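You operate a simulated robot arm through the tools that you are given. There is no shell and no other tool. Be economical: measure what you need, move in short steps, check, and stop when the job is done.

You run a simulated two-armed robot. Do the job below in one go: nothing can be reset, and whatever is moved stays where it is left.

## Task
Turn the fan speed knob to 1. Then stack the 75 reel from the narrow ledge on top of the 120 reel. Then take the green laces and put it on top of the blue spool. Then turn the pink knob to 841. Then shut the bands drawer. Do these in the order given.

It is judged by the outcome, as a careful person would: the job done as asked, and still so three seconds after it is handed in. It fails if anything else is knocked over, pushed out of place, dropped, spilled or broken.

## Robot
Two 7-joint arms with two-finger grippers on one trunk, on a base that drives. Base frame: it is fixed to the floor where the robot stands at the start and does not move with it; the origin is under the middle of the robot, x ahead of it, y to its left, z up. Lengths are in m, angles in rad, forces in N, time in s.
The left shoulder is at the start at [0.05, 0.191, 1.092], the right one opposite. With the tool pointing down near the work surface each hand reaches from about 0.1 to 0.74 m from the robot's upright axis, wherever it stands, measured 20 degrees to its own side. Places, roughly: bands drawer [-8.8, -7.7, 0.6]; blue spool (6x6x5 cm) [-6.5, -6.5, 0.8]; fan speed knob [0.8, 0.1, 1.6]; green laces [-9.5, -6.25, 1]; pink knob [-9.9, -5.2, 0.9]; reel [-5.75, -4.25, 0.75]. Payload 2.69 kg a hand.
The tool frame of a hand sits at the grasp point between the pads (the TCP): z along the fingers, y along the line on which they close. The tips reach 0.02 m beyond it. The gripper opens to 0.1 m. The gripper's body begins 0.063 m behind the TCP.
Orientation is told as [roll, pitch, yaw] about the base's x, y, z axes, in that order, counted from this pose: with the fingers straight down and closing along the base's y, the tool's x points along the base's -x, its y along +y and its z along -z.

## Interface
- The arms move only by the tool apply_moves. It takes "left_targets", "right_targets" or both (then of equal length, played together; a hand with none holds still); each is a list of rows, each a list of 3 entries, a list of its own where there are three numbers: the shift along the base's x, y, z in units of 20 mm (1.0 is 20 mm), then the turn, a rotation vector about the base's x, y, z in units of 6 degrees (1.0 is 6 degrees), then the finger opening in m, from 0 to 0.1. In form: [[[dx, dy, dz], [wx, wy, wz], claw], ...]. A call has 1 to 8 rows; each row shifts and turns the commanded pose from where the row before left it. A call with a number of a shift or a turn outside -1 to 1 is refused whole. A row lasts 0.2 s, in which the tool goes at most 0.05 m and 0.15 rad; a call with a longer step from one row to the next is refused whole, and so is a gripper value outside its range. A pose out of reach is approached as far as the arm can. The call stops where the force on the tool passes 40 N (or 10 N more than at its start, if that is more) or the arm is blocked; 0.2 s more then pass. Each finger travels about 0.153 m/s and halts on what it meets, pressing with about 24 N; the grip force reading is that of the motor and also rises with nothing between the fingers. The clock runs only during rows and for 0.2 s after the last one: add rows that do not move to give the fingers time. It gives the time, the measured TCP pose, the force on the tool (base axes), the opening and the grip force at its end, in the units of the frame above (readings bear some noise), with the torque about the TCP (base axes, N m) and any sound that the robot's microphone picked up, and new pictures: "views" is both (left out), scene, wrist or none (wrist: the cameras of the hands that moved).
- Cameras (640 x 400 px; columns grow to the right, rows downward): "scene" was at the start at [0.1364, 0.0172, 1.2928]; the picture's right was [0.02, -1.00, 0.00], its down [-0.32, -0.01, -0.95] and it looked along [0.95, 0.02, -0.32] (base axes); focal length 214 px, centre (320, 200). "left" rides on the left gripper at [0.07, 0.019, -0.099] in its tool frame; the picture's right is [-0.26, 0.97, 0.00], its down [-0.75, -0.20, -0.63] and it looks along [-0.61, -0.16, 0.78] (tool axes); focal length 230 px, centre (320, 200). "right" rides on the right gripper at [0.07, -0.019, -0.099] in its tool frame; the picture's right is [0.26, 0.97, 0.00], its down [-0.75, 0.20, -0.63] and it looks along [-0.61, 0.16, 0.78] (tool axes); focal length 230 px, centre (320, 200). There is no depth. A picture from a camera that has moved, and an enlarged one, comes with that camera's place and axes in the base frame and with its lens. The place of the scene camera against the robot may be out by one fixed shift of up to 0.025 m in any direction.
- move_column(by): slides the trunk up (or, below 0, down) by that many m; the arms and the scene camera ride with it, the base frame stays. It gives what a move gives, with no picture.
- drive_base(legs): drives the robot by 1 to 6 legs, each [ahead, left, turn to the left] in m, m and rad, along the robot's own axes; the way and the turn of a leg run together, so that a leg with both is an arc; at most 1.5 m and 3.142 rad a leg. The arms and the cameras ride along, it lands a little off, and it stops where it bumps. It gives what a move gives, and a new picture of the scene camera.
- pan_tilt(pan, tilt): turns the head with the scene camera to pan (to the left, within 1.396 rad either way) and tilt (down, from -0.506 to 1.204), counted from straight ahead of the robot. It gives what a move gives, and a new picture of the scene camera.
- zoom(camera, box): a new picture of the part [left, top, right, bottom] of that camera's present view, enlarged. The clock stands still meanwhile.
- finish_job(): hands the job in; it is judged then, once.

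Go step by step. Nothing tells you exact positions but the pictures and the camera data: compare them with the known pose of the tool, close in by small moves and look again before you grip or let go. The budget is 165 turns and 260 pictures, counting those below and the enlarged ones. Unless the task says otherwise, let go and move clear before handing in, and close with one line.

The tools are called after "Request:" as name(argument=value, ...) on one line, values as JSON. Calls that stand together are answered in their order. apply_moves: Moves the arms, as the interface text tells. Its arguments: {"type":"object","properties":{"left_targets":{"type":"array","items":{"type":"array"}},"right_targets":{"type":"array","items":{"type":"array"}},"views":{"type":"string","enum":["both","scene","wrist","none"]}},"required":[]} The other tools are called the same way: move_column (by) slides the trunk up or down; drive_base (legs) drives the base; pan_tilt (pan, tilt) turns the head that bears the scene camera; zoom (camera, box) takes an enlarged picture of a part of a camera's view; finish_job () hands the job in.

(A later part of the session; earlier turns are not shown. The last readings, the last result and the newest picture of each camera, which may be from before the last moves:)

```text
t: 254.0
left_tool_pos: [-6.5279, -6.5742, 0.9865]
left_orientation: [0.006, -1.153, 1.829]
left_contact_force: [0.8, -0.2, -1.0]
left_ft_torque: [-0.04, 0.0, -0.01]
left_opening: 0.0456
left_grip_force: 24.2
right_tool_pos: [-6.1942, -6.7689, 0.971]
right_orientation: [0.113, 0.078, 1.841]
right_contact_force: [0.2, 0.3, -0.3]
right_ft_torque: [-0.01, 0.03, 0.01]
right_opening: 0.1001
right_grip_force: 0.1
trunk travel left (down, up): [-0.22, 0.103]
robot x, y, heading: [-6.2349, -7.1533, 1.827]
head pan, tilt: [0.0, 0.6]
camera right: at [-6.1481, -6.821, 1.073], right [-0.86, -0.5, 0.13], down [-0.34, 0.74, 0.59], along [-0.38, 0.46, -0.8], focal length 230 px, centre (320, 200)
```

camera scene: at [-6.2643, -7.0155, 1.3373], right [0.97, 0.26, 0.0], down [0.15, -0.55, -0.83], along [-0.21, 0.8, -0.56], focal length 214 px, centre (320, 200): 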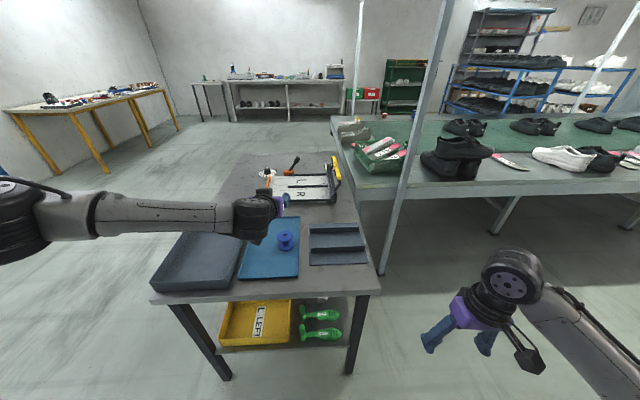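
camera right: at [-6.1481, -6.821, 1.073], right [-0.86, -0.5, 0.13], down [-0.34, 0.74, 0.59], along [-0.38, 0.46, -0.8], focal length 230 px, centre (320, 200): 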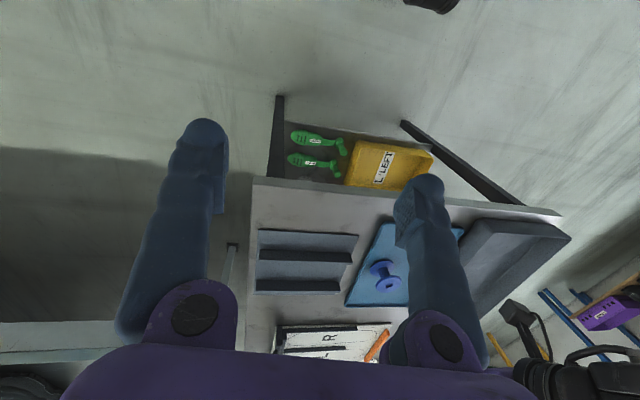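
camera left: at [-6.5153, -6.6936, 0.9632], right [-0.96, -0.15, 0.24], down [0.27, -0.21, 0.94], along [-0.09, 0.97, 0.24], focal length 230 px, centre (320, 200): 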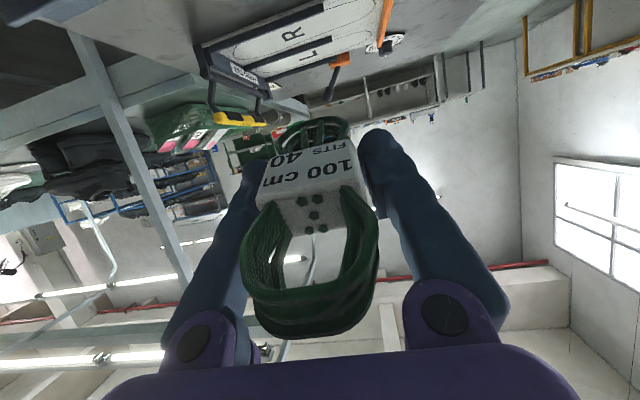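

Request:
zoom(camera="right", box=[340, 230, 420, 320])

Request:
apply_moves(right_targets=[[[0.9, 0, -0.4], [0, 0, 0], 0.1], [[0.9, 0, -0.4], [0, 0, 0], 0.1], [[0.9, 0, -0.4], [0, 0, 0], 0.1], [[0, 0, -0.4], [0, 0, 0], 0.1]], views="none")

Request:
zoom(camera="right", box=[340, 230, 440, 340])

```text
4.44 times, centred on (380, 275) of right
camera zoom: at [-6.1481, -6.821, 1.073], right [-0.86, -0.5, 0.13], down [-0.34, 0.74, 0.59], along [-0.38, 0.46, -0.8], focal length 1022 px, centre (53, -133)
```

zoom: 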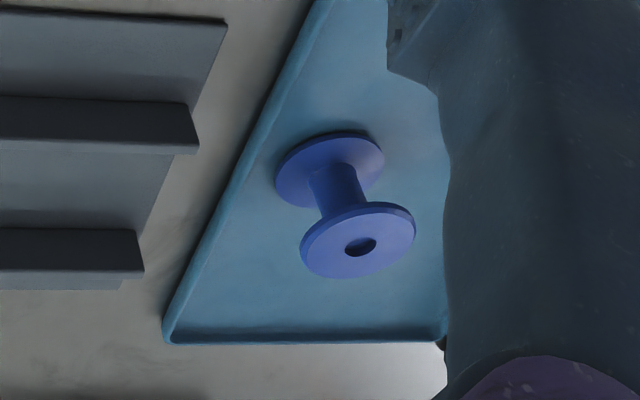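

```text
t: 255.0
left_tool_pos: [-6.5285, -6.5733, 0.9864]
left_orientation: [0.008, -1.151, 1.829]
left_contact_force: [-0.2, -0.4, -0.4]
left_ft_torque: [0.01, -0.02, 0.0]
left_opening: 0.0455
left_grip_force: 23.9
right_tool_pos: [-6.1382, -6.7688, 0.9389]
right_orientation: [0.11, 0.081, 1.842]
right_contact_force: [0.1, -0.5, 0.8]
right_ft_torque: [0.02, 0.02, -0.02]
right_opening: 0.0998
right_grip_force: 0.0
trunk travel left (down, up): [-0.22, 0.103]
robot x, y, heading: [-6.2307, -7.1555, 1.831]
head pan, tilt: [0.0, 0.6]
```

```text
3.64 times, centred on (390, 285) of right
camera zoom: at [-6.0926, -6.8198, 1.0403], right [-0.86, -0.5, 0.13], down [-0.34, 0.74, 0.59], along [-0.39, 0.46, -0.8], focal length 837 px, centre (66, -109)
```

zoom: 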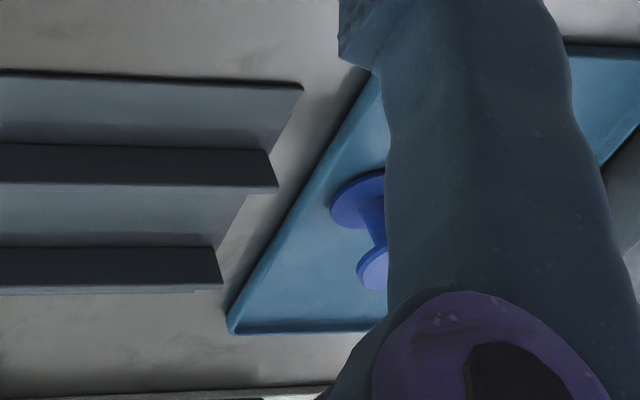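

By the right wrist camera the spool is at about (-6.522, -6.535), top z≈0.805. I'll lower the left hand to about 6 cm above it while moving the right camera back to its viewing spot.

Request:
apply_moves(left_targets=[[[0.16, 0.95, 0], [0, 0, 0], 0.035], [[0.16, 0.95, -0.8], [0, 0, 0], 0.035], [[0, 0, -0.8], [0, 0, 0], 0.035], [[0, 0, -0.8], [0, 0, 0], 0.035], [[0, 0, -0.8], [0, 0, 0], 0.035], [[0, 0, -0.8], [0, 0, 0], 0.035]], right_targets=[[[-0.9, 0, 0.4], [0, 0, 0], 0.1], [[-0.9, 0, 0.4], [0, 0, 0], 0.1], [[-0.9, 0, 0.4], [0, 0, 0], 0.1], [[-0.3, 0, 0.4], [0, 0, 0], 0.1], [[0, 0, 0], [0, 0, 0], 0.1], [[0, 0, 0], [0, 0, 0], 0.1]], views="none")

Request:
zoom(camera="right", box=[320, 200, 480, 330])

Request:
zoom(camera="scene", box=[220, 190, 348, 270])

```text
t: 256.4
left_tool_pos: [-6.5206, -6.5351, 0.9042]
left_orientation: [0.006, -1.15, 1.83]
left_contact_force: [-0.1, 0.2, 0.2]
left_ft_torque: [0.02, 0.03, 0.0]
left_opening: 0.0453
left_grip_force: 24.4
right_tool_pos: [-6.1974, -6.7668, 0.9695]
right_orientation: [0.11, 0.078, 1.842]
right_contact_force: [0.5, -0.1, 1.0]
right_ft_torque: [-0.02, 0.0, -0.02]
right_opening: 0.1001
right_grip_force: 0.0
trunk travel left (down, up): [-0.22, 0.103]
robot x, y, heading: [-6.2348, -7.1571, 1.838]
head pan, tilt: [0.0, 0.6]
```

```text
3.08 times, centred on (400, 265) of right
camera zoom: at [-6.152, -6.8185, 1.0712], right [-0.86, -0.5, 0.13], down [-0.34, 0.74, 0.59], along [-0.38, 0.46, -0.8], focal length 708 px, centre (74, 0)
```

zoom: 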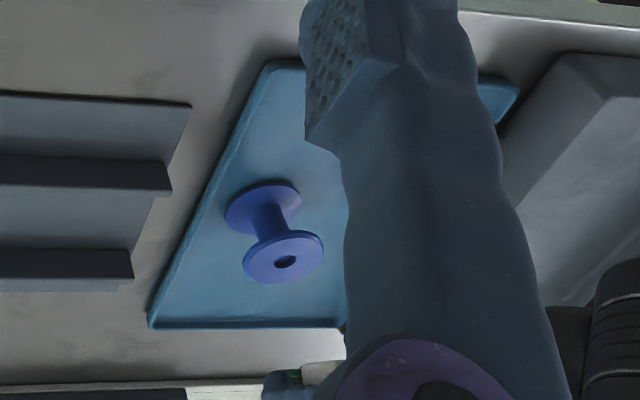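

```text
5.00 times, centred on (284, 230) of scene
camera zoom: at [-6.264, -7.0151, 1.3373], right [0.97, 0.26, 0.0], down [0.15, -0.55, -0.82], along [-0.21, 0.8, -0.57], focal length 1072 px, centre (500, 50)
```

zoom: 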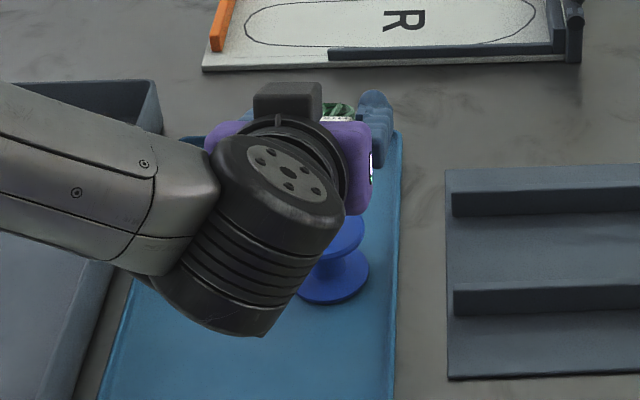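

The position is confirmed. I'll lower to just above contact, then in small steps.

Request:
apply_moves(left_targets=[[[0, 0, -0.9], [0, 0, 0], 0.035], [[0, 0, -0.9], [0, 0, 0], 0.035], [[0, 0, -0.7], [0, 0, 0], 0.035], [[0, 0, -0.3], [0, 0, 0], 0.035], [[0, 0, 0], [0, 0, 0], 0.035]], views="both")

Request:
zoom(camera="right", box=[320, 220, 480, 350])

```text
t: 257.6
left_tool_pos: [-6.5185, -6.5374, 0.8483]
left_orientation: [0.015, -1.146, 1.83]
left_contact_force: [0.3, 0.0, -0.1]
left_ft_torque: [0.01, -0.05, 0.02]
left_opening: 0.0455
left_grip_force: 23.5
right_tool_pos: [-6.1978, -6.7668, 0.9693]
right_orientation: [0.111, 0.08, 1.842]
right_contact_force: [0.5, 0.5, 0.3]
right_ft_torque: [0.01, -0.03, 0.01]
right_opening: 0.0999
right_grip_force: 0.0
trunk travel left (down, up): [-0.22, 0.103]
robot x, y, heading: [-6.2295, -7.1532, 1.836]
head pan, tilt: [0.0, 0.6]
camera scene: at [-6.2642, -7.0153, 1.3373], right [0.97, 0.26, 0.0], down [0.15, -0.55, -0.83], along [-0.21, 0.8, -0.56], focal length 214 px, centre (320, 200)
camera left: at [-6.5053, -6.6566, 0.8267], right [-0.96, -0.16, 0.24], down [0.27, -0.2, 0.94], along [-0.1, 0.97, 0.23], focal length 230 px, centre (320, 200)
```

scene: 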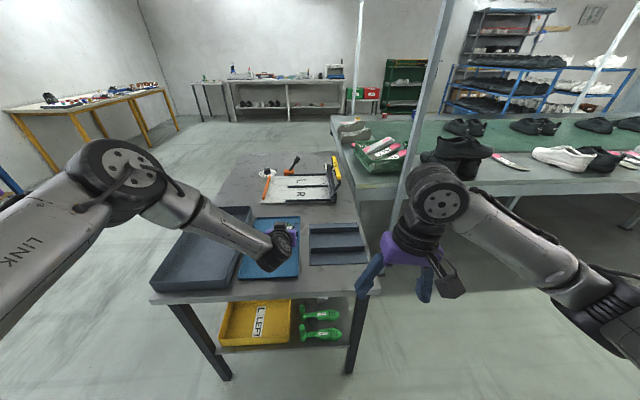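
left: 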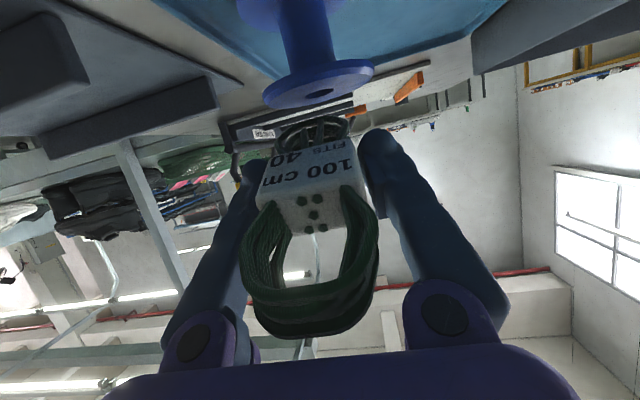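

```text
3.08 times, centred on (400, 285) of right
camera zoom: at [-6.152, -6.8187, 1.0712], right [-0.86, -0.5, 0.13], down [-0.34, 0.74, 0.59], along [-0.38, 0.46, -0.8], focal length 708 px, centre (74, -62)
```

zoom: 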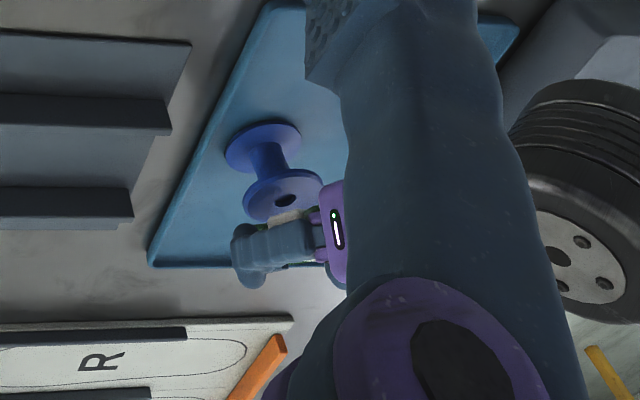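

Both wrist cameras show the spool directly below, about 5 mm to the left. I'll correct and lower in small steps to contact.

Request:
apply_moves(left_targets=[[[-0.25, 0, -0.3], [0, 0, 0], 0.035], [[0, 0, -0.2], [0, 0, 0], 0.035], [[0, 0, -0.15], [0, 0, 0], 0.035], [[0, 0, 0], [0, 0, 0], 0.035]], views="wrist")

Request:
zoom(camera="right", box=[360, 250, 440, 315])

```text
t: 258.6
left_tool_pos: [-6.5165, -6.5318, 0.8422]
left_orientation: [0.014, -1.145, 1.829]
left_contact_force: [0.2, 0.2, -0.5]
left_ft_torque: [0.0, -0.01, -0.02]
left_opening: 0.0454
left_grip_force: 24.1
left hand out of reach, approached as far as the arm can: row 1
right_tool_pos: [-6.1972, -6.7666, 0.9707]
right_orientation: [0.112, 0.081, 1.841]
right_contact_force: [-0.3, -0.4, 0.4]
right_ft_torque: [-0.01, 0.02, 0.0]
right_opening: 0.1
right_grip_force: 0.1
trunk travel left (down, up): [-0.22, 0.103]
robot x, y, heading: [-6.2355, -7.158, 1.837]
head pan, tilt: [0.0, 0.6]
camera left: at [-6.5035, -6.6513, 0.8195], right [-0.96, -0.16, 0.24], down [0.27, -0.2, 0.94], along [-0.1, 0.97, 0.23], focal length 230 px, centre (320, 200)
```

left: 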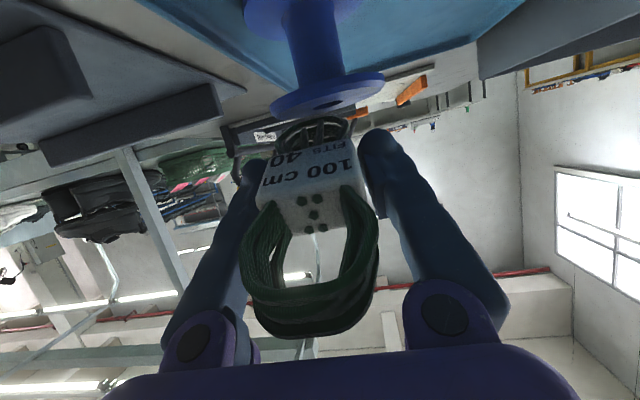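

```text
6.15 times, centred on (400, 282) of right
camera zoom: at [-6.1521, -6.8187, 1.0712], right [-0.86, -0.5, 0.13], down [-0.34, 0.74, 0.59], along [-0.38, 0.46, -0.8], focal length 1416 px, centre (-172, -308)
```

zoom: 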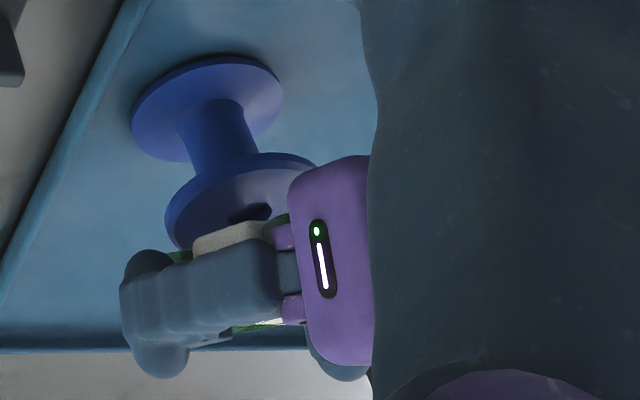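

The left arm is near its reach limit here. I'll raise the hand 6 cm and lower the trunk by the same amount to regain range, then finish.

Request:
apply_moves(left_targets=[[[0, 0, 1], [0, 0, 0], 0.035], [[0, 0, 1], [0, 0, 0], 0.035], [[0, 0, 1], [0, 0, 0], 0.035], [[0, 0, 0.5], [0, 0, 0], 0.035]], views="none")

Request:
move_column(by=-0.06)

Request:
apply_moves(left_targets=[[[-0.35, -0.1, 0], [0, 0, 0], 0.035], [[0, 0, 0], [0, 0, 0], 0.035]], views="wrist")

```text
t: 259.6
left_tool_pos: [-6.5182, -6.5345, 0.9094]
left_orientation: [0.009, -1.151, 1.827]
left_contact_force: [-0.2, 1.2, -0.5]
left_ft_torque: [0.0, 0.0, 0.01]
left_opening: 0.0454
left_grip_force: 24.2
right_tool_pos: [-6.1963, -6.7664, 0.969]
right_orientation: [0.112, 0.079, 1.841]
right_contact_force: [-0.1, 0.3, -0.6]
right_ft_torque: [0.01, -0.01, -0.03]
right_opening: 0.0999
right_grip_force: 0.2
trunk travel left (down, up): [-0.22, 0.103]
robot x, y, heading: [-6.2334, -7.1539, 1.834]
head pan, tilt: [0.0, 0.6]
```

```text
t: 260.6
left_tool_pos: [-6.5194, -6.5324, 0.8505]
left_orientation: [0.006, -1.153, 1.83]
left_contact_force: [-0.5, 0.1, 0.1]
left_ft_torque: [-0.02, 0.01, -0.03]
left_opening: 0.0455
left_grip_force: 23.8
right_tool_pos: [-6.1975, -6.7668, 0.9095]
right_orientation: [0.112, 0.078, 1.841]
right_contact_force: [1.2, 0.0, 0.5]
right_ft_torque: [0.0, 0.02, 0.04]
right_opening: 0.0998
right_grip_force: 0.1
trunk travel left (down, up): [-0.16, 0.163]
robot x, y, heading: [-6.2355, -7.1524, 1.83]
head pan, tilt: [0.0, 0.6]
```

```text
t: 261.2
left_tool_pos: [-6.5271, -6.5357, 0.8489]
left_orientation: [0.008, -1.152, 1.828]
left_contact_force: [-0.2, 0.6, 0.3]
left_ft_torque: [-0.01, 0.01, 0.0]
left_opening: 0.0457
left_grip_force: 24.0
right_tool_pos: [-6.1973, -6.7667, 0.9096]
right_orientation: [0.11, 0.079, 1.842]
right_contact_force: [-0.1, 0.8, -0.3]
right_ft_torque: [0.0, -0.04, -0.02]
right_opening: 0.1
right_grip_force: 0.1
trunk travel left (down, up): [-0.16, 0.163]
robot x, y, heading: [-6.2323, -7.1525, 1.837]
head pan, tilt: [0.0, 0.6]
camera left: at [-6.5144, -6.6554, 0.8262], right [-0.96, -0.15, 0.24], down [0.27, -0.21, 0.94], along [-0.09, 0.97, 0.24], focal length 230 px, centre (320, 200)
```

left: 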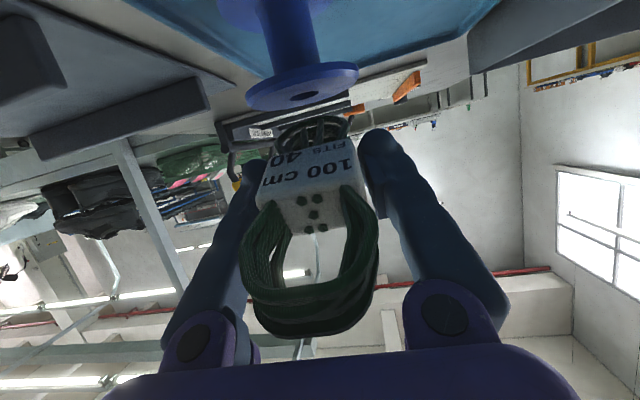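

It's centred to within about 3 mm. I'll lower gently.

Request:
apply_moves(left_targets=[[[0, 0, -0.4], [0, 0, 0], 0.035], [[0, 0, -0.3], [0, 0, 0], 0.035], [[0, 0, -0.15], [0, 0, 0], 0.035], [[0, 0, 0], [0, 0, 0], 0.035]], views="wrist")

Request:
zoom(camera="right", box=[360, 250, 440, 315])

```text
t: 262.2
left_tool_pos: [-6.5267, -6.534, 0.8378]
left_orientation: [0.008, -1.162, 1.83]
left_contact_force: [-3.0, 1.5, 20.1]
left_ft_torque: [0.73, 0.31, 0.07]
left_opening: 0.0459
left_grip_force: 24.2
right_tool_pos: [-6.1978, -6.7678, 0.9115]
right_orientation: [0.111, 0.074, 1.841]
right_contact_force: [1.2, -0.3, 0.3]
right_ft_torque: [0.0, 0.02, -0.01]
right_opening: 0.1001
right_grip_force: 0.1
trunk travel left (down, up): [-0.16, 0.163]
robot x, y, heading: [-6.2343, -7.1521, 1.831]
head pan, tilt: [0.0, 0.6]
camera left: at [-6.5148, -6.6542, 0.8135], right [-0.96, -0.15, 0.24], down [0.27, -0.21, 0.94], along [-0.09, 0.96, 0.25], focal length 230 px, centre (320, 200)
```

left: 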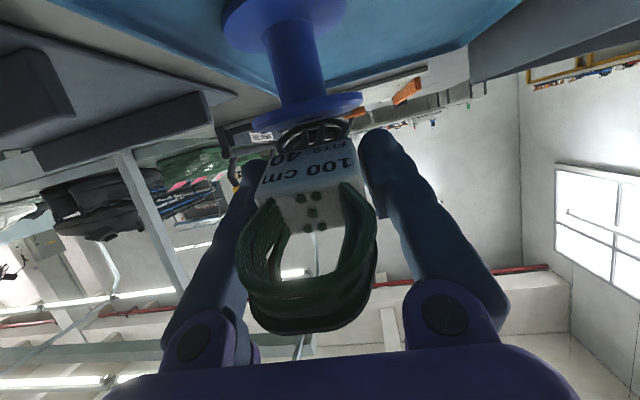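

```text
6.15 times, centred on (400, 282) of right
camera zoom: at [-6.1515, -6.8202, 1.0121], right [-0.86, -0.5, 0.13], down [-0.34, 0.73, 0.59], along [-0.39, 0.46, -0.8], focal length 1416 px, centre (-172, -308)
```

zoom: 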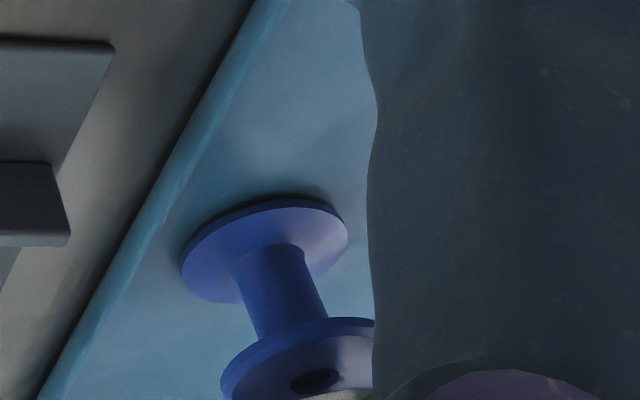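

It's in contact (20 N). I'll ease up slightly and open the fingers so the bundle settles flat onto the spool.

Request:
apply_moves(left_targets=[[[0, 0, 0.1], [0, 0, 0], 0.04], [[0, 0, 0], [0, 0, 0], 0.055], [[0, 0, 0], [0, 0, 0], 0.075], [[0, 0, 0], [0, 0, 0], 0.1], [[0, 0, 0], [0, 0, 0], 0.1], [[0, 0, 0], [0, 0, 0], 0.1]], views="wrist")

```text
t: 263.6
left_tool_pos: [-6.5285, -6.534, 0.8345]
left_orientation: [0.008, -1.15, 1.83]
left_contact_force: [0.3, 0.3, 0.1]
left_ft_torque: [0.0, 0.0, 0.01]
left_opening: 0.1002
left_grip_force: 0.0
right_tool_pos: [-6.1985, -6.7661, 0.9094]
right_orientation: [0.111, 0.078, 1.842]
right_contact_force: [-0.5, -0.3, -0.3]
right_ft_torque: [0.01, 0.02, 0.01]
right_opening: 0.1001
right_grip_force: 0.0
trunk travel left (down, up): [-0.16, 0.163]
robot x, y, heading: [-6.2346, -7.1546, 1.837]
head pan, tilt: [0.0, 0.6]
camera left: at [-6.5148, -6.6547, 0.8116], right [-0.96, -0.15, 0.24], down [0.27, -0.21, 0.94], along [-0.09, 0.97, 0.24], focal length 230 px, centre (320, 200)
```

left: 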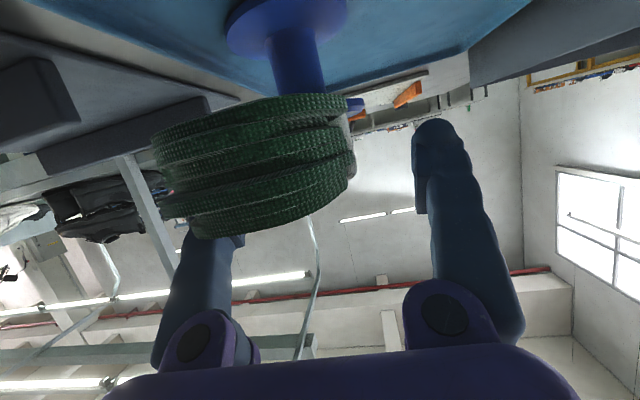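

The bundle is on the spool but sits toward one finger. I'll check from other views before withdrawing.

Request:
zoom(camera="right", box=[320, 230, 480, 360])

Request:
zoom(camera="scene", box=[220, 170, 348, 250])

```text
3.08 times, centred on (400, 295) of right
camera zoom: at [-6.152, -6.8187, 1.0112], right [-0.86, -0.5, 0.13], down [-0.34, 0.74, 0.59], along [-0.38, 0.46, -0.8], focal length 708 px, centre (74, -92)
```

zoom: 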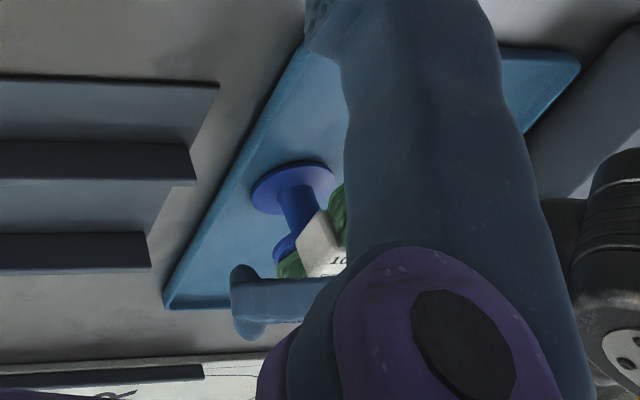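

```text
5.00 times, centred on (284, 210) of scene
camera zoom: at [-6.2642, -7.0154, 1.2773], right [0.97, 0.26, 0.0], down [0.15, -0.55, -0.83], along [-0.21, 0.8, -0.56], focal length 1072 px, centre (500, 150)
```

zoom: 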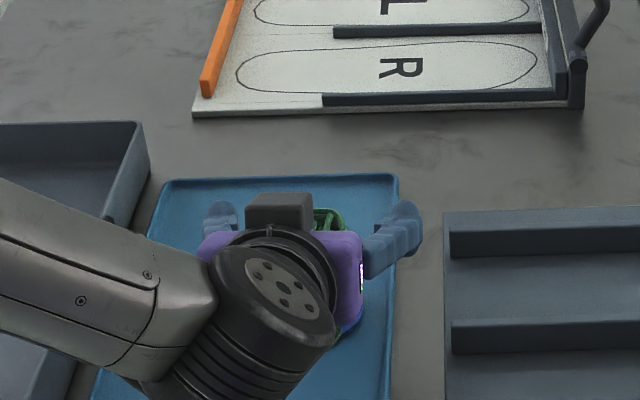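

Request:
apply_moves(right_targets=[[[-0.5, 0, 1], [0, 0, 0], 0.1], [[-0.5, 0, 1], [0, 0, 0], 0.1], [[-0.5, 0, 1], [0, 0, 0], 0.1], [[-0.5, 0, 1], [0, 0, 0], 0.1], [[0, 0, 0], [0, 0, 0], 0.1]], views="none")

Request:
zoom(camera="right", box=[300, 210, 460, 330])

```text
t: 264.8
left_tool_pos: [-6.5285, -6.5341, 0.8337]
left_orientation: [0.008, -1.152, 1.83]
left_contact_force: [0.0, 0.0, -0.5]
left_ft_torque: [-0.01, 0.01, -0.01]
left_opening: 0.0999
left_grip_force: 0.2
right_tool_pos: [-6.2372, -6.7665, 0.9896]
right_orientation: [0.111, 0.079, 1.839]
right_contact_force: [0.0, -0.3, 0.9]
right_ft_torque: [0.01, -0.03, 0.0]
right_opening: 0.0999
right_grip_force: 0.1
trunk travel left (down, up): [-0.16, 0.163]
robot x, y, heading: [-6.232, -7.1556, 1.834]
head pan, tilt: [0.0, 0.6]
```

```text
3.33 times, centred on (380, 270) of right
camera zoom: at [-6.1919, -6.8184, 1.0911], right [-0.86, -0.5, 0.13], down [-0.34, 0.74, 0.59], along [-0.38, 0.46, -0.8], focal length 767 px, centre (120, -33)
```

zoom: 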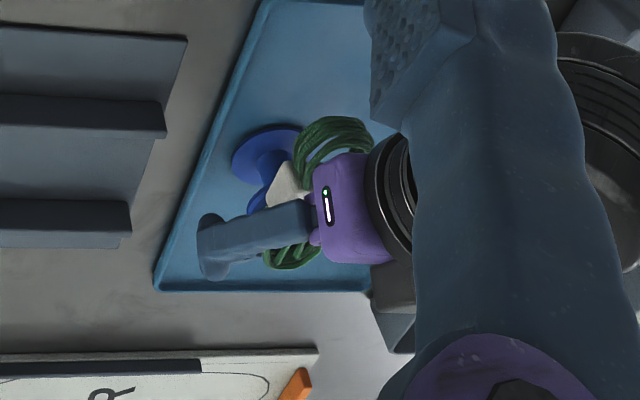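

The bundle lies flat across the spool, slightly rotated, and the right finger runs beside it. I'll lift the hand slowly with a slight shift to the right.

Request:
apply_moves(left_targets=[[[0.2, 0.05, 0.1], [0, 0, 0], 0.1], [[0.1, 0, 0.3], [0, 0, 0], 0.1], [[0, 0, 0.4], [0, 0, 0], 0.1], [[0, 0, 0.4], [0, 0, 0], 0.1]], views="wrist")

Request:
zoom(camera="right", box=[300, 210, 460, 330])

```text
t: 265.8
left_tool_pos: [-6.5205, -6.5334, 0.8587]
left_orientation: [0.008, -1.152, 1.827]
left_contact_force: [-0.4, -0.3, 0.1]
left_ft_torque: [0.01, 0.02, 0.0]
left_opening: 0.0999
left_grip_force: 0.1
right_tool_pos: [-6.237, -6.7666, 0.9898]
right_orientation: [0.112, 0.079, 1.842]
right_contact_force: [-0.3, 0.1, -0.4]
right_ft_torque: [0.0, 0.03, -0.02]
right_opening: 0.0999
right_grip_force: 0.0
trunk travel left (down, up): [-0.16, 0.163]
robot x, y, heading: [-6.2319, -7.1552, 1.835]
head pan, tilt: [0.0, 0.6]
camera left: at [-6.5084, -6.6529, 0.8353], right [-0.96, -0.15, 0.24], down [0.27, -0.21, 0.94], along [-0.09, 0.97, 0.24], focal length 230 px, centre (320, 200)
```

left: 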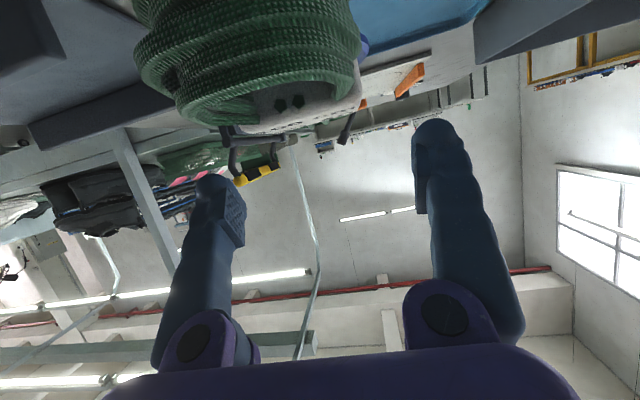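

```text
3.33 times, centred on (380, 270) of right
camera zoom: at [-6.1917, -6.8185, 1.0909], right [-0.86, -0.5, 0.13], down [-0.34, 0.74, 0.59], along [-0.38, 0.46, -0.8], focal length 767 px, centre (120, -33)
```

zoom: 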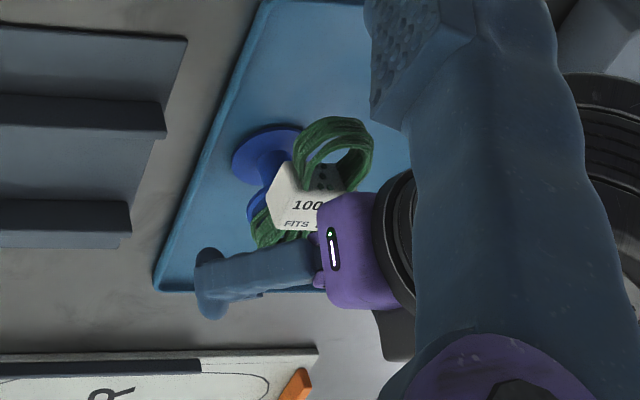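

The hand is free and the bundle is resting on the spool. I'll raise the hand well clear and verify.

Request:
apply_moves(left_targets=[[[0, 0, 0.8], [0, 0, 0], 0.1], [[0, 0, 1], [0, 0, 0], 0.1], [[0, 0, 1], [0, 0, 0], 0.1], [[0, 0, 1], [0, 0, 0], 0.1], [[0, 0, 1], [0, 0, 0], 0.1], [[0, -1, 0.5], [-0.965, -0.263, 0], 0.1], [[0, -1, 0.3], [-0.965, -0.263, 0], 0.1], [[0, -1, 0.3], [-0.965, -0.263, 0], 0.1]], views="scene")

Request:
apply_moves(left_targets=[[[0, -1, 0], [-0.965, -0.263, 0], 0.1], [[-0.2, -1, 0], [-0.965, -0.263, 0], 0.1], [[-0.2, -1, 0], [-0.965, -0.263, 0], 0.1], [[-0.2, -1, 0], [-0.965, -0.263, 0], 0.1], [[-0.2, -1, 0], [-0.965, -0.263, 0], 0.1], [[-0.2, -1, 0], [-0.965, -0.263, 0], 0.1], [[-0.2, -0.5, 0], [-0.965, -0.263, 0], 0.1], [[0, 0, 0], [-0.965, -0.263, 0], 0.1]], views="none")

Request:
zoom(camera="scene", box=[220, 190, 348, 270])

```text
t: 267.6
left_tool_pos: [-6.5185, -6.5937, 0.976]
left_orientation: [0.006, -0.836, 1.83]
left_contact_force: [1.0, 0.0, 0.4]
left_ft_torque: [-0.01, -0.01, 0.02]
left_opening: 0.1
left_grip_force: 0.0
right_tool_pos: [-6.2376, -6.7673, 0.9889]
right_orientation: [0.111, 0.078, 1.841]
right_contact_force: [-0.3, 0.7, -0.1]
right_ft_torque: [0.02, 0.01, 0.0]
right_opening: 0.0999
right_grip_force: 0.0
trunk travel left (down, up): [-0.16, 0.163]
robot x, y, heading: [-6.2324, -7.1544, 1.831]
head pan, tilt: [0.0, 0.6]
camera scene: at [-6.2643, -7.0156, 1.2773], right [0.97, 0.26, 0.0], down [0.15, -0.55, -0.83], along [-0.21, 0.8, -0.56], focal length 214 px, centre (320, 200)
```

scene: 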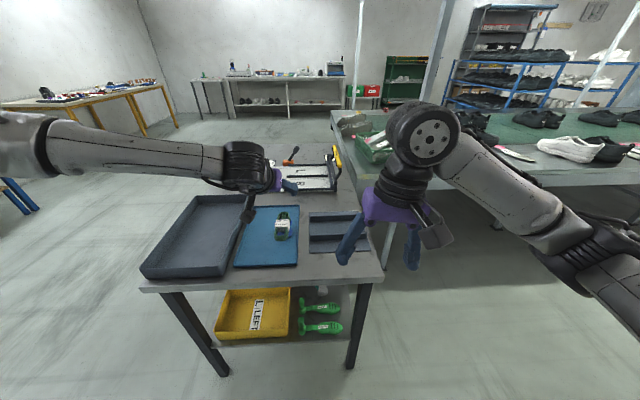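

```text
t: 269.4
left_tool_pos: [-6.5447, -6.7218, 0.9753]
left_orientation: [0.0, 0.003, 1.832]
left_contact_force: [0.5, 0.1, -0.6]
left_ft_torque: [-0.04, -0.05, 0.03]
left_opening: 0.1004
left_grip_force: 0.0
right_tool_pos: [-6.2369, -6.767, 0.9883]
right_orientation: [0.111, 0.078, 1.839]
right_contact_force: [-0.6, -0.9, -0.4]
right_ft_torque: [0.01, 0.02, -0.04]
right_opening: 0.1
right_grip_force: 0.1
trunk travel left (down, up): [-0.16, 0.163]
robot x, y, heading: [-6.2338, -7.1552, 1.834]
head pan, tilt: [0.0, 0.6]
```

```text
5.00 times, centred on (284, 230) of scene
camera zoom: at [-6.2641, -7.015, 1.2773], right [0.97, 0.26, 0.0], down [0.15, -0.55, -0.82], along [-0.21, 0.8, -0.57], focal length 1072 px, centre (500, 50)
```

zoom: 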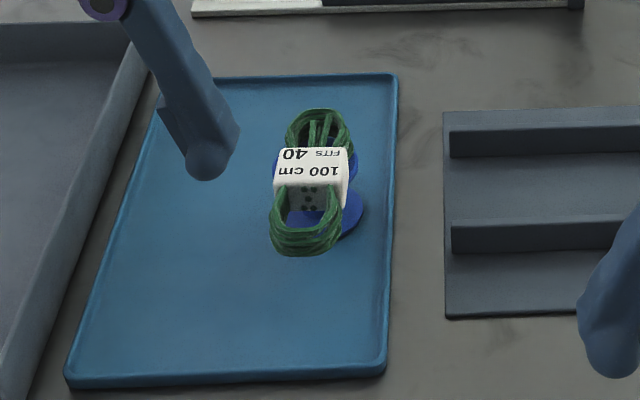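

The laces are done. Next is the pink knob on the yellow-legged bench. I'll raise the trunk, back off and drive over there.

Request:
move_column(by=0.08)

Request:
drive_base(legs=[[-0.25, 0, 0], [0, 0, 1.17], [1.35, 0, 0], [0, 0, -1.0], [1.3, 0, 0], [0.95, 0, 0]])

Request:
drive_base(legs=[[0, 0, 1.52]])

Request:
pan_tilt(pan=-0.1, tilt=0.35)

```text
t: 270.6
left_tool_pos: [-6.5451, -6.7228, 1.055]
left_orientation: [-0.001, 0.0, 1.833]
left_contact_force: [0.3, 0.1, -1.1]
left_ft_torque: [-0.01, 0.01, 0.01]
left_opening: 0.1
left_grip_force: 0.0
right_tool_pos: [-6.2373, -6.767, 1.0696]
right_orientation: [0.112, 0.078, 1.841]
right_contact_force: [-0.5, 0.2, 0.3]
right_ft_torque: [-0.02, -0.04, 0.02]
right_opening: 0.1001
right_grip_force: 0.1
trunk travel left (down, up): [-0.24, 0.083]
robot x, y, heading: [-6.2311, -7.1524, 1.835]
head pan, tilt: [0.0, 0.6]
```

```text
t: 294.8
left_tool_pos: [-8.8137, -4.8109, 1.0551]
left_orientation: [-0.001, 0.0, 1.996]
left_contact_force: [1.0, -0.2, 0.0]
left_ft_torque: [0.05, 0.04, -0.02]
left_opening: 0.0998
left_grip_force: 0.1
right_tool_pos: [-8.5015, -4.8049, 1.069]
right_orientation: [0.112, 0.078, 2.0]
right_contact_force: [-0.3, 0.5, -0.2]
right_ft_torque: [0.0, 0.03, 0.01]
right_opening: 0.0998
right_grip_force: 0.1
trunk travel left (down, up): [-0.24, 0.083]
robot x, y, heading: [-8.4357, -5.1894, 1.996]
head pan, tilt: [0.0, 0.6]
camera scene: at [-8.4869, -5.055, 1.3573], right [0.91, 0.41, 0.0], down [0.23, -0.52, -0.82], along [-0.34, 0.75, -0.57], focal length 214 px, centre (320, 200)
```

scene: 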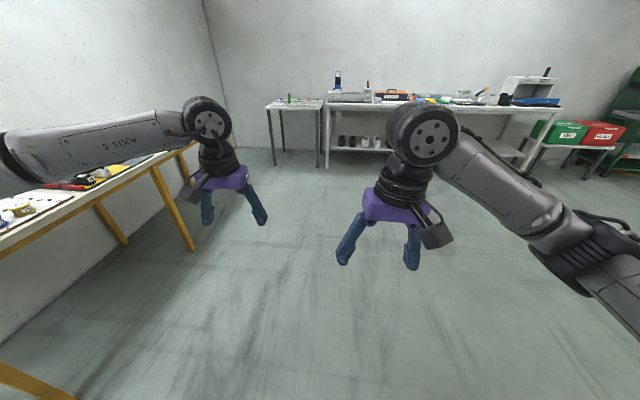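

```text
t: 299.1
left_tool_pos: [-8.8037, -5.5711, 1.0561]
left_orientation: [0.0, 0.0, -2.693]
left_contact_force: [-0.3, -0.5, 0.8]
left_ft_torque: [-0.03, 0.0, 0.0]
left_opening: 0.1
left_grip_force: 0.0
right_tool_pos: [-8.8173, -5.2622, 1.0697]
right_orientation: [0.111, 0.079, -2.688]
right_contact_force: [-0.1, 0.1, -0.5]
right_ft_torque: [0.01, 0.0, 0.0]
right_opening: 0.0998
right_grip_force: 0.1
trunk travel left (down, up): [-0.24, 0.083]
robot x, y, heading: [-8.4362, -5.1848, -2.696]
head pan, tilt: [0.0, 0.6]
camera scene: at [-8.5497, -5.2279, 1.3573], right [-0.43, 0.9, 0.0], down [0.51, 0.24, -0.83], along [-0.74, -0.36, -0.56], focal length 214 px, centre (320, 200)
```

scene: 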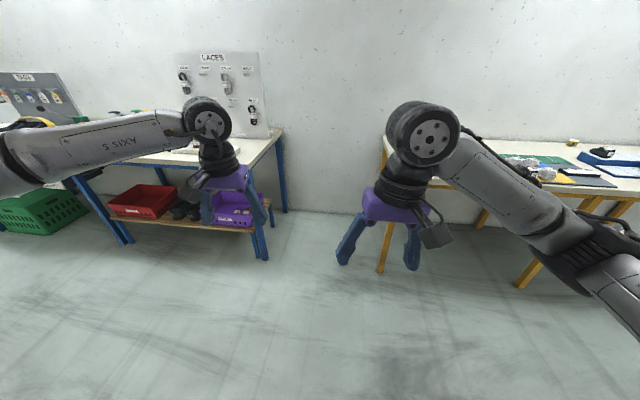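

```text
t: 299.9
left_tool_pos: [-8.8036, -5.572, 1.0553]
left_orientation: [0.0, 0.0, -2.695]
left_contact_force: [-0.1, -0.2, -1.0]
left_ft_torque: [-0.01, 0.04, 0.02]
left_opening: 0.1002
left_grip_force: 0.1
right_tool_pos: [-8.8177, -5.2601, 1.0692]
right_orientation: [0.11, 0.078, -2.686]
right_contact_force: [-0.4, -1.2, -0.3]
right_ft_torque: [-0.01, -0.01, 0.01]
right_opening: 0.1001
right_grip_force: 0.0
trunk travel left (down, up): [-0.24, 0.083]
robot x, y, heading: [-8.4377, -5.1876, -2.696]
head pan, tilt: [-0.099, 0.351]
camera scene: at [-8.5577, -5.2214, 1.38], right [-0.34, 0.94, 0.0], down [0.32, 0.12, -0.94], along [-0.88, -0.32, -0.34], focal length 214 px, centre (320, 200)
```

scene: 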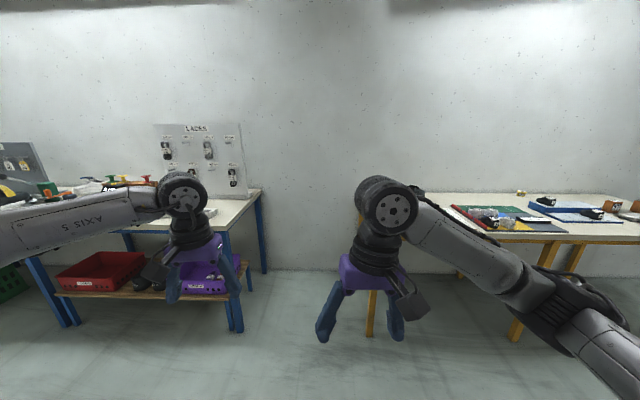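

Request:
drive_base(legs=[[0, -0.55, 0], [0.25, 0, 0]])

Request:
pan_tilt(pan=0.0, tilt=0.5)

```text
t: 306.5
left_tool_pos: [-9.2579, -5.1991, 1.0554]
left_orientation: [0.0, 0.001, -2.688]
left_contact_force: [0.0, 0.8, 0.0]
left_ft_torque: [0.0, -0.02, 0.04]
left_opening: 0.1001
left_grip_force: 0.1
right_tool_pos: [-9.2747, -4.8892, 1.0685]
right_orientation: [0.112, 0.078, -2.683]
right_contact_force: [0.0, -1.2, -0.9]
right_ft_torque: [-0.01, -0.04, 0.0]
right_opening: 0.0999
right_grip_force: 0.1
trunk travel left (down, up): [-0.24, 0.083]
robot x, y, heading: [-8.8924, -4.8143, -2.687]
head pan, tilt: [-0.099, 0.351]
camera scene: at [-9.0145, -4.8476, 1.38], right [-0.35, 0.94, 0.0], down [0.32, 0.12, -0.94], along [-0.88, -0.33, -0.34], focal length 214 px, centre (320, 200)
```

scene: 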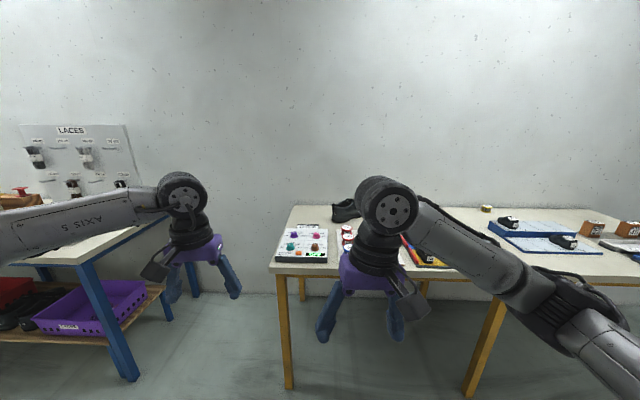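

```text
t: 307.2
left_tool_pos: [-9.2566, -5.1984, 1.0548]
left_orientation: [0.001, -0.001, -2.689]
left_contact_force: [0.2, 0.1, -0.3]
left_ft_torque: [0.04, -0.03, -0.02]
left_opening: 0.1
left_grip_force: 0.1
right_tool_pos: [-9.2729, -4.8885, 1.0699]
right_orientation: [0.11, 0.079, -2.682]
right_contact_force: [-0.3, 0.1, -0.2]
right_ft_torque: [-0.01, -0.01, -0.01]
right_opening: 0.1
right_grip_force: 0.1
trunk travel left (down, up): [-0.24, 0.083]
robot x, y, heading: [-8.8929, -4.8104, -2.687]
head pan, tilt: [0.0, 0.499]
camera scene: at [-9.0082, -4.8548, 1.3665], right [-0.44, 0.9, 0.0], down [0.43, 0.21, -0.88], along [-0.79, -0.39, -0.48], focal length 214 px, centre (320, 200)
```

scene: 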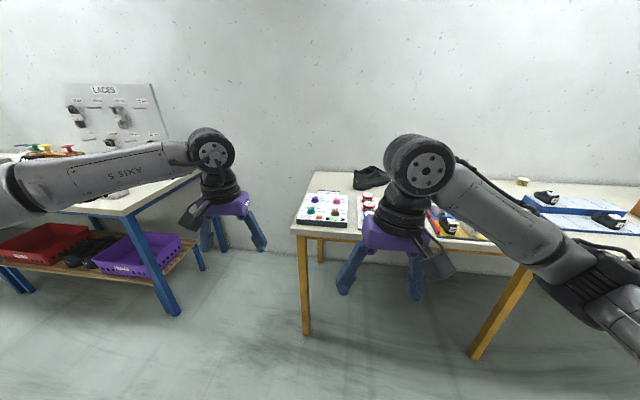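

Request:
zoom(camera="scene", box=[285, 180, 365, 240])

```text
6.67 times, centred on (325, 210) of scene
camera zoom: at [-9.0082, -4.8548, 1.3665], right [-0.44, 0.9, 0.0], down [0.43, 0.21, -0.88], along [-0.79, -0.39, -0.48], focal length 1430 px, centre (287, 133)
```

zoom: 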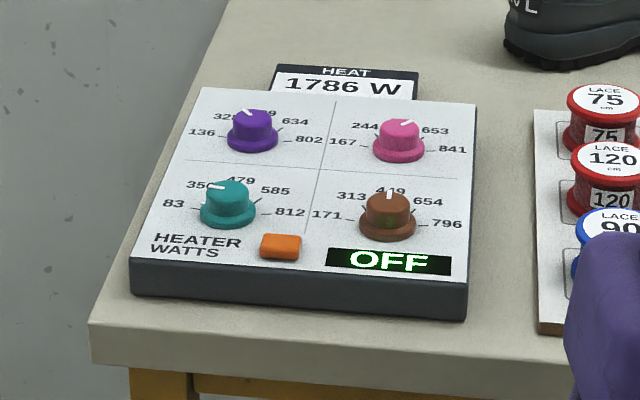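

The pink knob is on a heater panel with labels 167, 244, ?, 653 and 841. It now points near 653, so 841 is clockwise. I'll position so the left hand can reach it.

Request:
drive_base(legs=[[0.38, -0.2, 0]])

Request:
zoom(camera="left", box=[0, 0, 640, 400])

```text
t: 309.9
left_tool_pos: [-9.6867, -5.1885, 1.0549]
left_orientation: [0.0, 0.002, -2.686]
left_contact_force: [-0.2, 0.4, 0.4]
left_ft_torque: [-0.02, -0.01, 0.01]
left_opening: 0.0999
left_grip_force: 0.1
right_tool_pos: [-9.703, -4.8782, 1.0683]
right_orientation: [0.111, 0.08, -2.68]
right_contact_force: [-0.8, -0.3, 0.5]
right_ft_torque: [-0.01, -0.01, -0.05]
right_opening: 0.1
right_grip_force: 0.1
trunk travel left (down, up): [-0.24, 0.083]
robot x, y, heading: [-9.3224, -4.8009, -2.687]
head pan, tilt: [0.0, 0.499]
camera scene: at [-9.4377, -4.8435, 1.3664], right [-0.44, 0.9, 0.0], down [0.43, 0.21, -0.88], along [-0.79, -0.39, -0.48], focal length 214 px, centre (320, 200)
```

scene: 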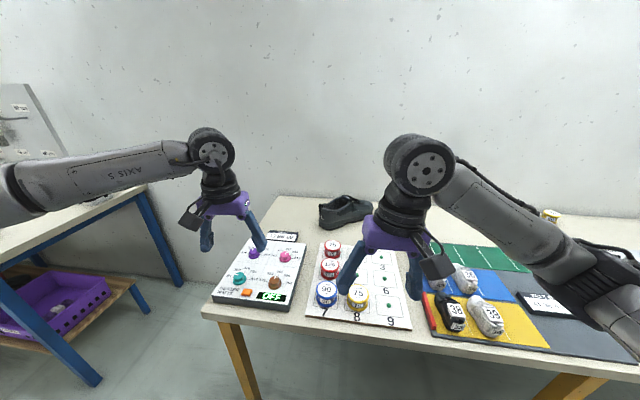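

```text
1.00 times, centred on (320, 200) of left (not enlarged: the box is as wide or as high as the picture)
camera zoom: at [-9.6164, -5.1747, 1.1549], right [0.19, -0.98, 0.0], down [-0.76, -0.15, 0.63], along [-0.62, -0.12, -0.78], focal length 230 px, centre (320, 200)
```

zoom: 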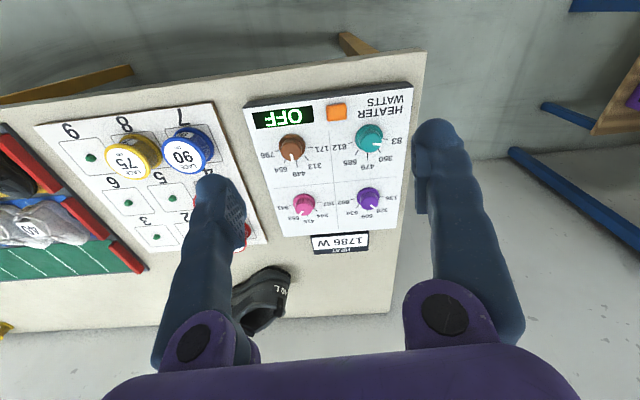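

Request:
zoom(camera="left", box=[240, 160, 400, 260])

```text
4.00 times, centred on (320, 210) of left
camera zoom: at [-9.6164, -5.1747, 1.1549], right [0.19, -0.98, 0.0], down [-0.76, -0.15, 0.63], along [-0.62, -0.12, -0.78], focal length 920 px, centre (320, 160)
```

zoom: 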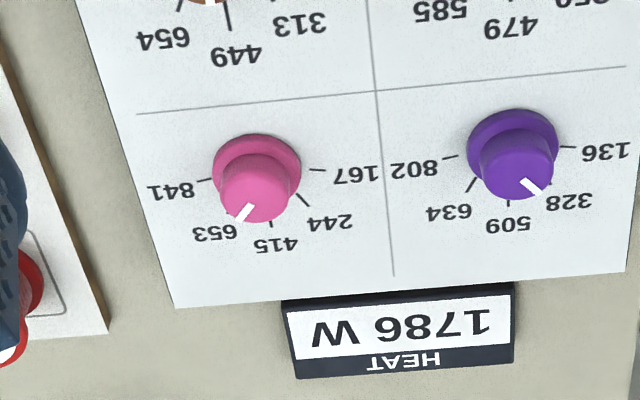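

The pink pointer is exactly at 653 (45°) and 841 is at 90°, so I need 45° clockwise. The knob top is at about (-9.857, -5.194, 0.876). I'll move above it.

Request:
apply_moves(left_targets=[[[-0.95, 0, -0.3], [0, 0, 0.5], 0.09], [[-0.95, 0, -0.4], [0, 0, 0.5], 0.08], [[-0.95, 0, -0.5], [0, 0, 0.5], 0.08], [[-0.95, 0, -0.5], [0, 0, 0.5], 0.08], [[-0.95, 0, -0.5], [0, 0, 0.5], 0.08], [[-0.95, -0.1, -0.5], [0, 0, 0.5], 0.08], [[-0.95, -0.1, -0.5], [0, 0, 0], 0.08], [[-0.95, -0.1, -0.5], [0, 0, 0], 0.08]], views="none")

Request:
apply_moves(left_targets=[[[-0.7, 0, -0.5], [0, 0, 0], 0.08], [[0, 0, 0], [0, 0, 0], 0.08]], views="wrist")

```text
t: 311.6
left_tool_pos: [-9.8378, -5.1943, 0.9807]
left_orientation: [0.0, 0.001, -2.371]
left_contact_force: [0.7, -1.0, -0.3]
left_ft_torque: [-0.02, -0.03, 0.0]
left_opening: 0.08
left_grip_force: 0.0
right_tool_pos: [-9.7038, -4.8786, 1.07]
right_orientation: [0.111, 0.078, -2.679]
right_contact_force: [0.1, 0.4, 0.5]
right_ft_torque: [0.01, 0.0, -0.02]
right_opening: 0.1
right_grip_force: 0.1
trunk travel left (down, up): [-0.24, 0.083]
robot x, y, heading: [-9.3231, -4.8026, -2.686]
head pan, tilt: [0.0, 0.499]
```

```text
t: 312.2
left_tool_pos: [-9.8506, -5.1956, 0.9696]
left_orientation: [-0.001, 0.0, -2.373]
left_contact_force: [0.2, -0.3, -0.3]
left_ft_torque: [0.01, 0.03, 0.01]
left_opening: 0.0798
left_grip_force: 0.0
right_tool_pos: [-9.702, -4.8788, 1.0701]
right_orientation: [0.112, 0.076, -2.679]
right_contact_force: [0.4, 0.5, 0.0]
right_ft_torque: [0.01, 0.0, -0.02]
right_opening: 0.0995
right_grip_force: 0.1
trunk travel left (down, up): [-0.24, 0.083]
robot x, y, heading: [-9.3236, -4.8001, -2.684]
head pan, tilt: [0.0, 0.499]
camera left: at [-9.7884, -5.1608, 1.07], right [0.49, -0.87, 0.0], down [-0.68, -0.38, 0.63], along [-0.55, -0.31, -0.78], focal length 230 px, centre (320, 200)
```

left: 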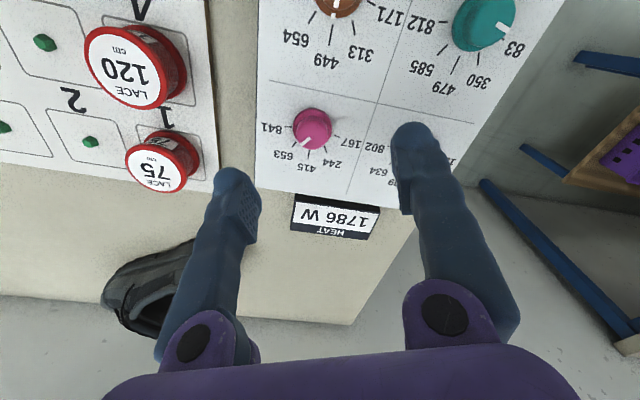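

Request:
apply_moves(left_targets=[[[-0.4, 0, -1], [0, 0, 0], 0.07], [[0, 0, -1], [0, 0, 0], 0.07], [[0, 0, -1], [0, 0, 0], 0.07], [[0, 0, -1], [0, 0, 0], 0.07], [[0, 0, -0.4], [0, 0, 0], 0.07], [[0, 0, 0], [0, 0, 0], 0.07]], views="wrist")

```text
t: 313.6
left_tool_pos: [-9.8607, -5.1942, 0.8841]
left_orientation: [0.0, 0.0, -2.372]
left_contact_force: [-0.3, 0.0, -0.5]
left_ft_torque: [0.0, 0.02, -0.01]
left_opening: 0.07
left_grip_force: 0.0
right_tool_pos: [-9.7022, -4.8789, 1.0698]
right_orientation: [0.112, 0.078, -2.678]
right_contact_force: [-0.6, -0.3, 0.9]
right_ft_torque: [0.02, 0.01, 0.02]
right_opening: 0.1
right_grip_force: 0.0
trunk travel left (down, up): [-0.24, 0.083]
robot x, y, heading: [-9.3235, -4.8005, -2.685]
head pan, tilt: [0.0, 0.499]
camera left: at [-9.7983, -5.1602, 0.9834], right [0.49, -0.87, 0.0], down [-0.68, -0.38, 0.63], along [-0.55, -0.31, -0.78], focal length 230 px, centre (320, 200)
```

left: 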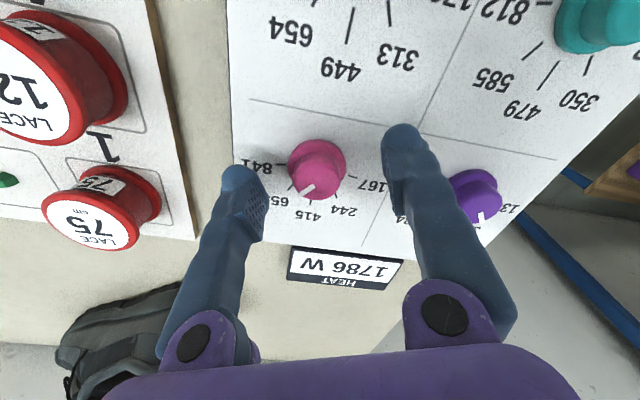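

Request:
apply_moves(left_targets=[[[0, 0, -0.35], [0, 0, 0], 0.07], [[0, 0, -0.3], [0, 0, 0], 0.05], [[0, 0, 0], [0, 0, 0], 0.03], [[0, 0, 0], [0, 0, 0], 0.02], [[0, 0, 0], [0, 0, 0], 0.02]], views="wrist")

```text
t: 314.9
left_tool_pos: [-9.863, -5.1923, 0.8737]
left_orientation: [-0.001, -0.002, -2.373]
left_contact_force: [-11.9, 10.9, 7.7]
left_ft_torque: [-0.44, -0.21, -0.12]
left_opening: 0.0315
left_grip_force: 45.2
right_tool_pos: [-9.7028, -4.8769, 1.0706]
right_orientation: [0.115, 0.078, -2.68]
right_contact_force: [0.4, 0.7, -0.5]
right_ft_torque: [0.01, -0.02, 0.01]
right_opening: 0.0999
right_grip_force: 0.1
trunk travel left (down, up): [-0.24, 0.083]
robot x, y, heading: [-9.322, -4.8033, -2.689]
head pan, tilt: [0.0, 0.499]
camera left: at [-9.7999, -5.1578, 0.9723], right [0.49, -0.87, 0.0], down [-0.68, -0.38, 0.63], along [-0.55, -0.3, -0.78], focal length 230 px, centre (320, 200)
```

left: 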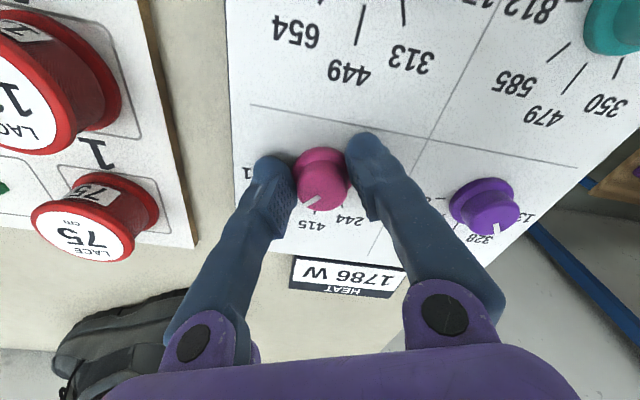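

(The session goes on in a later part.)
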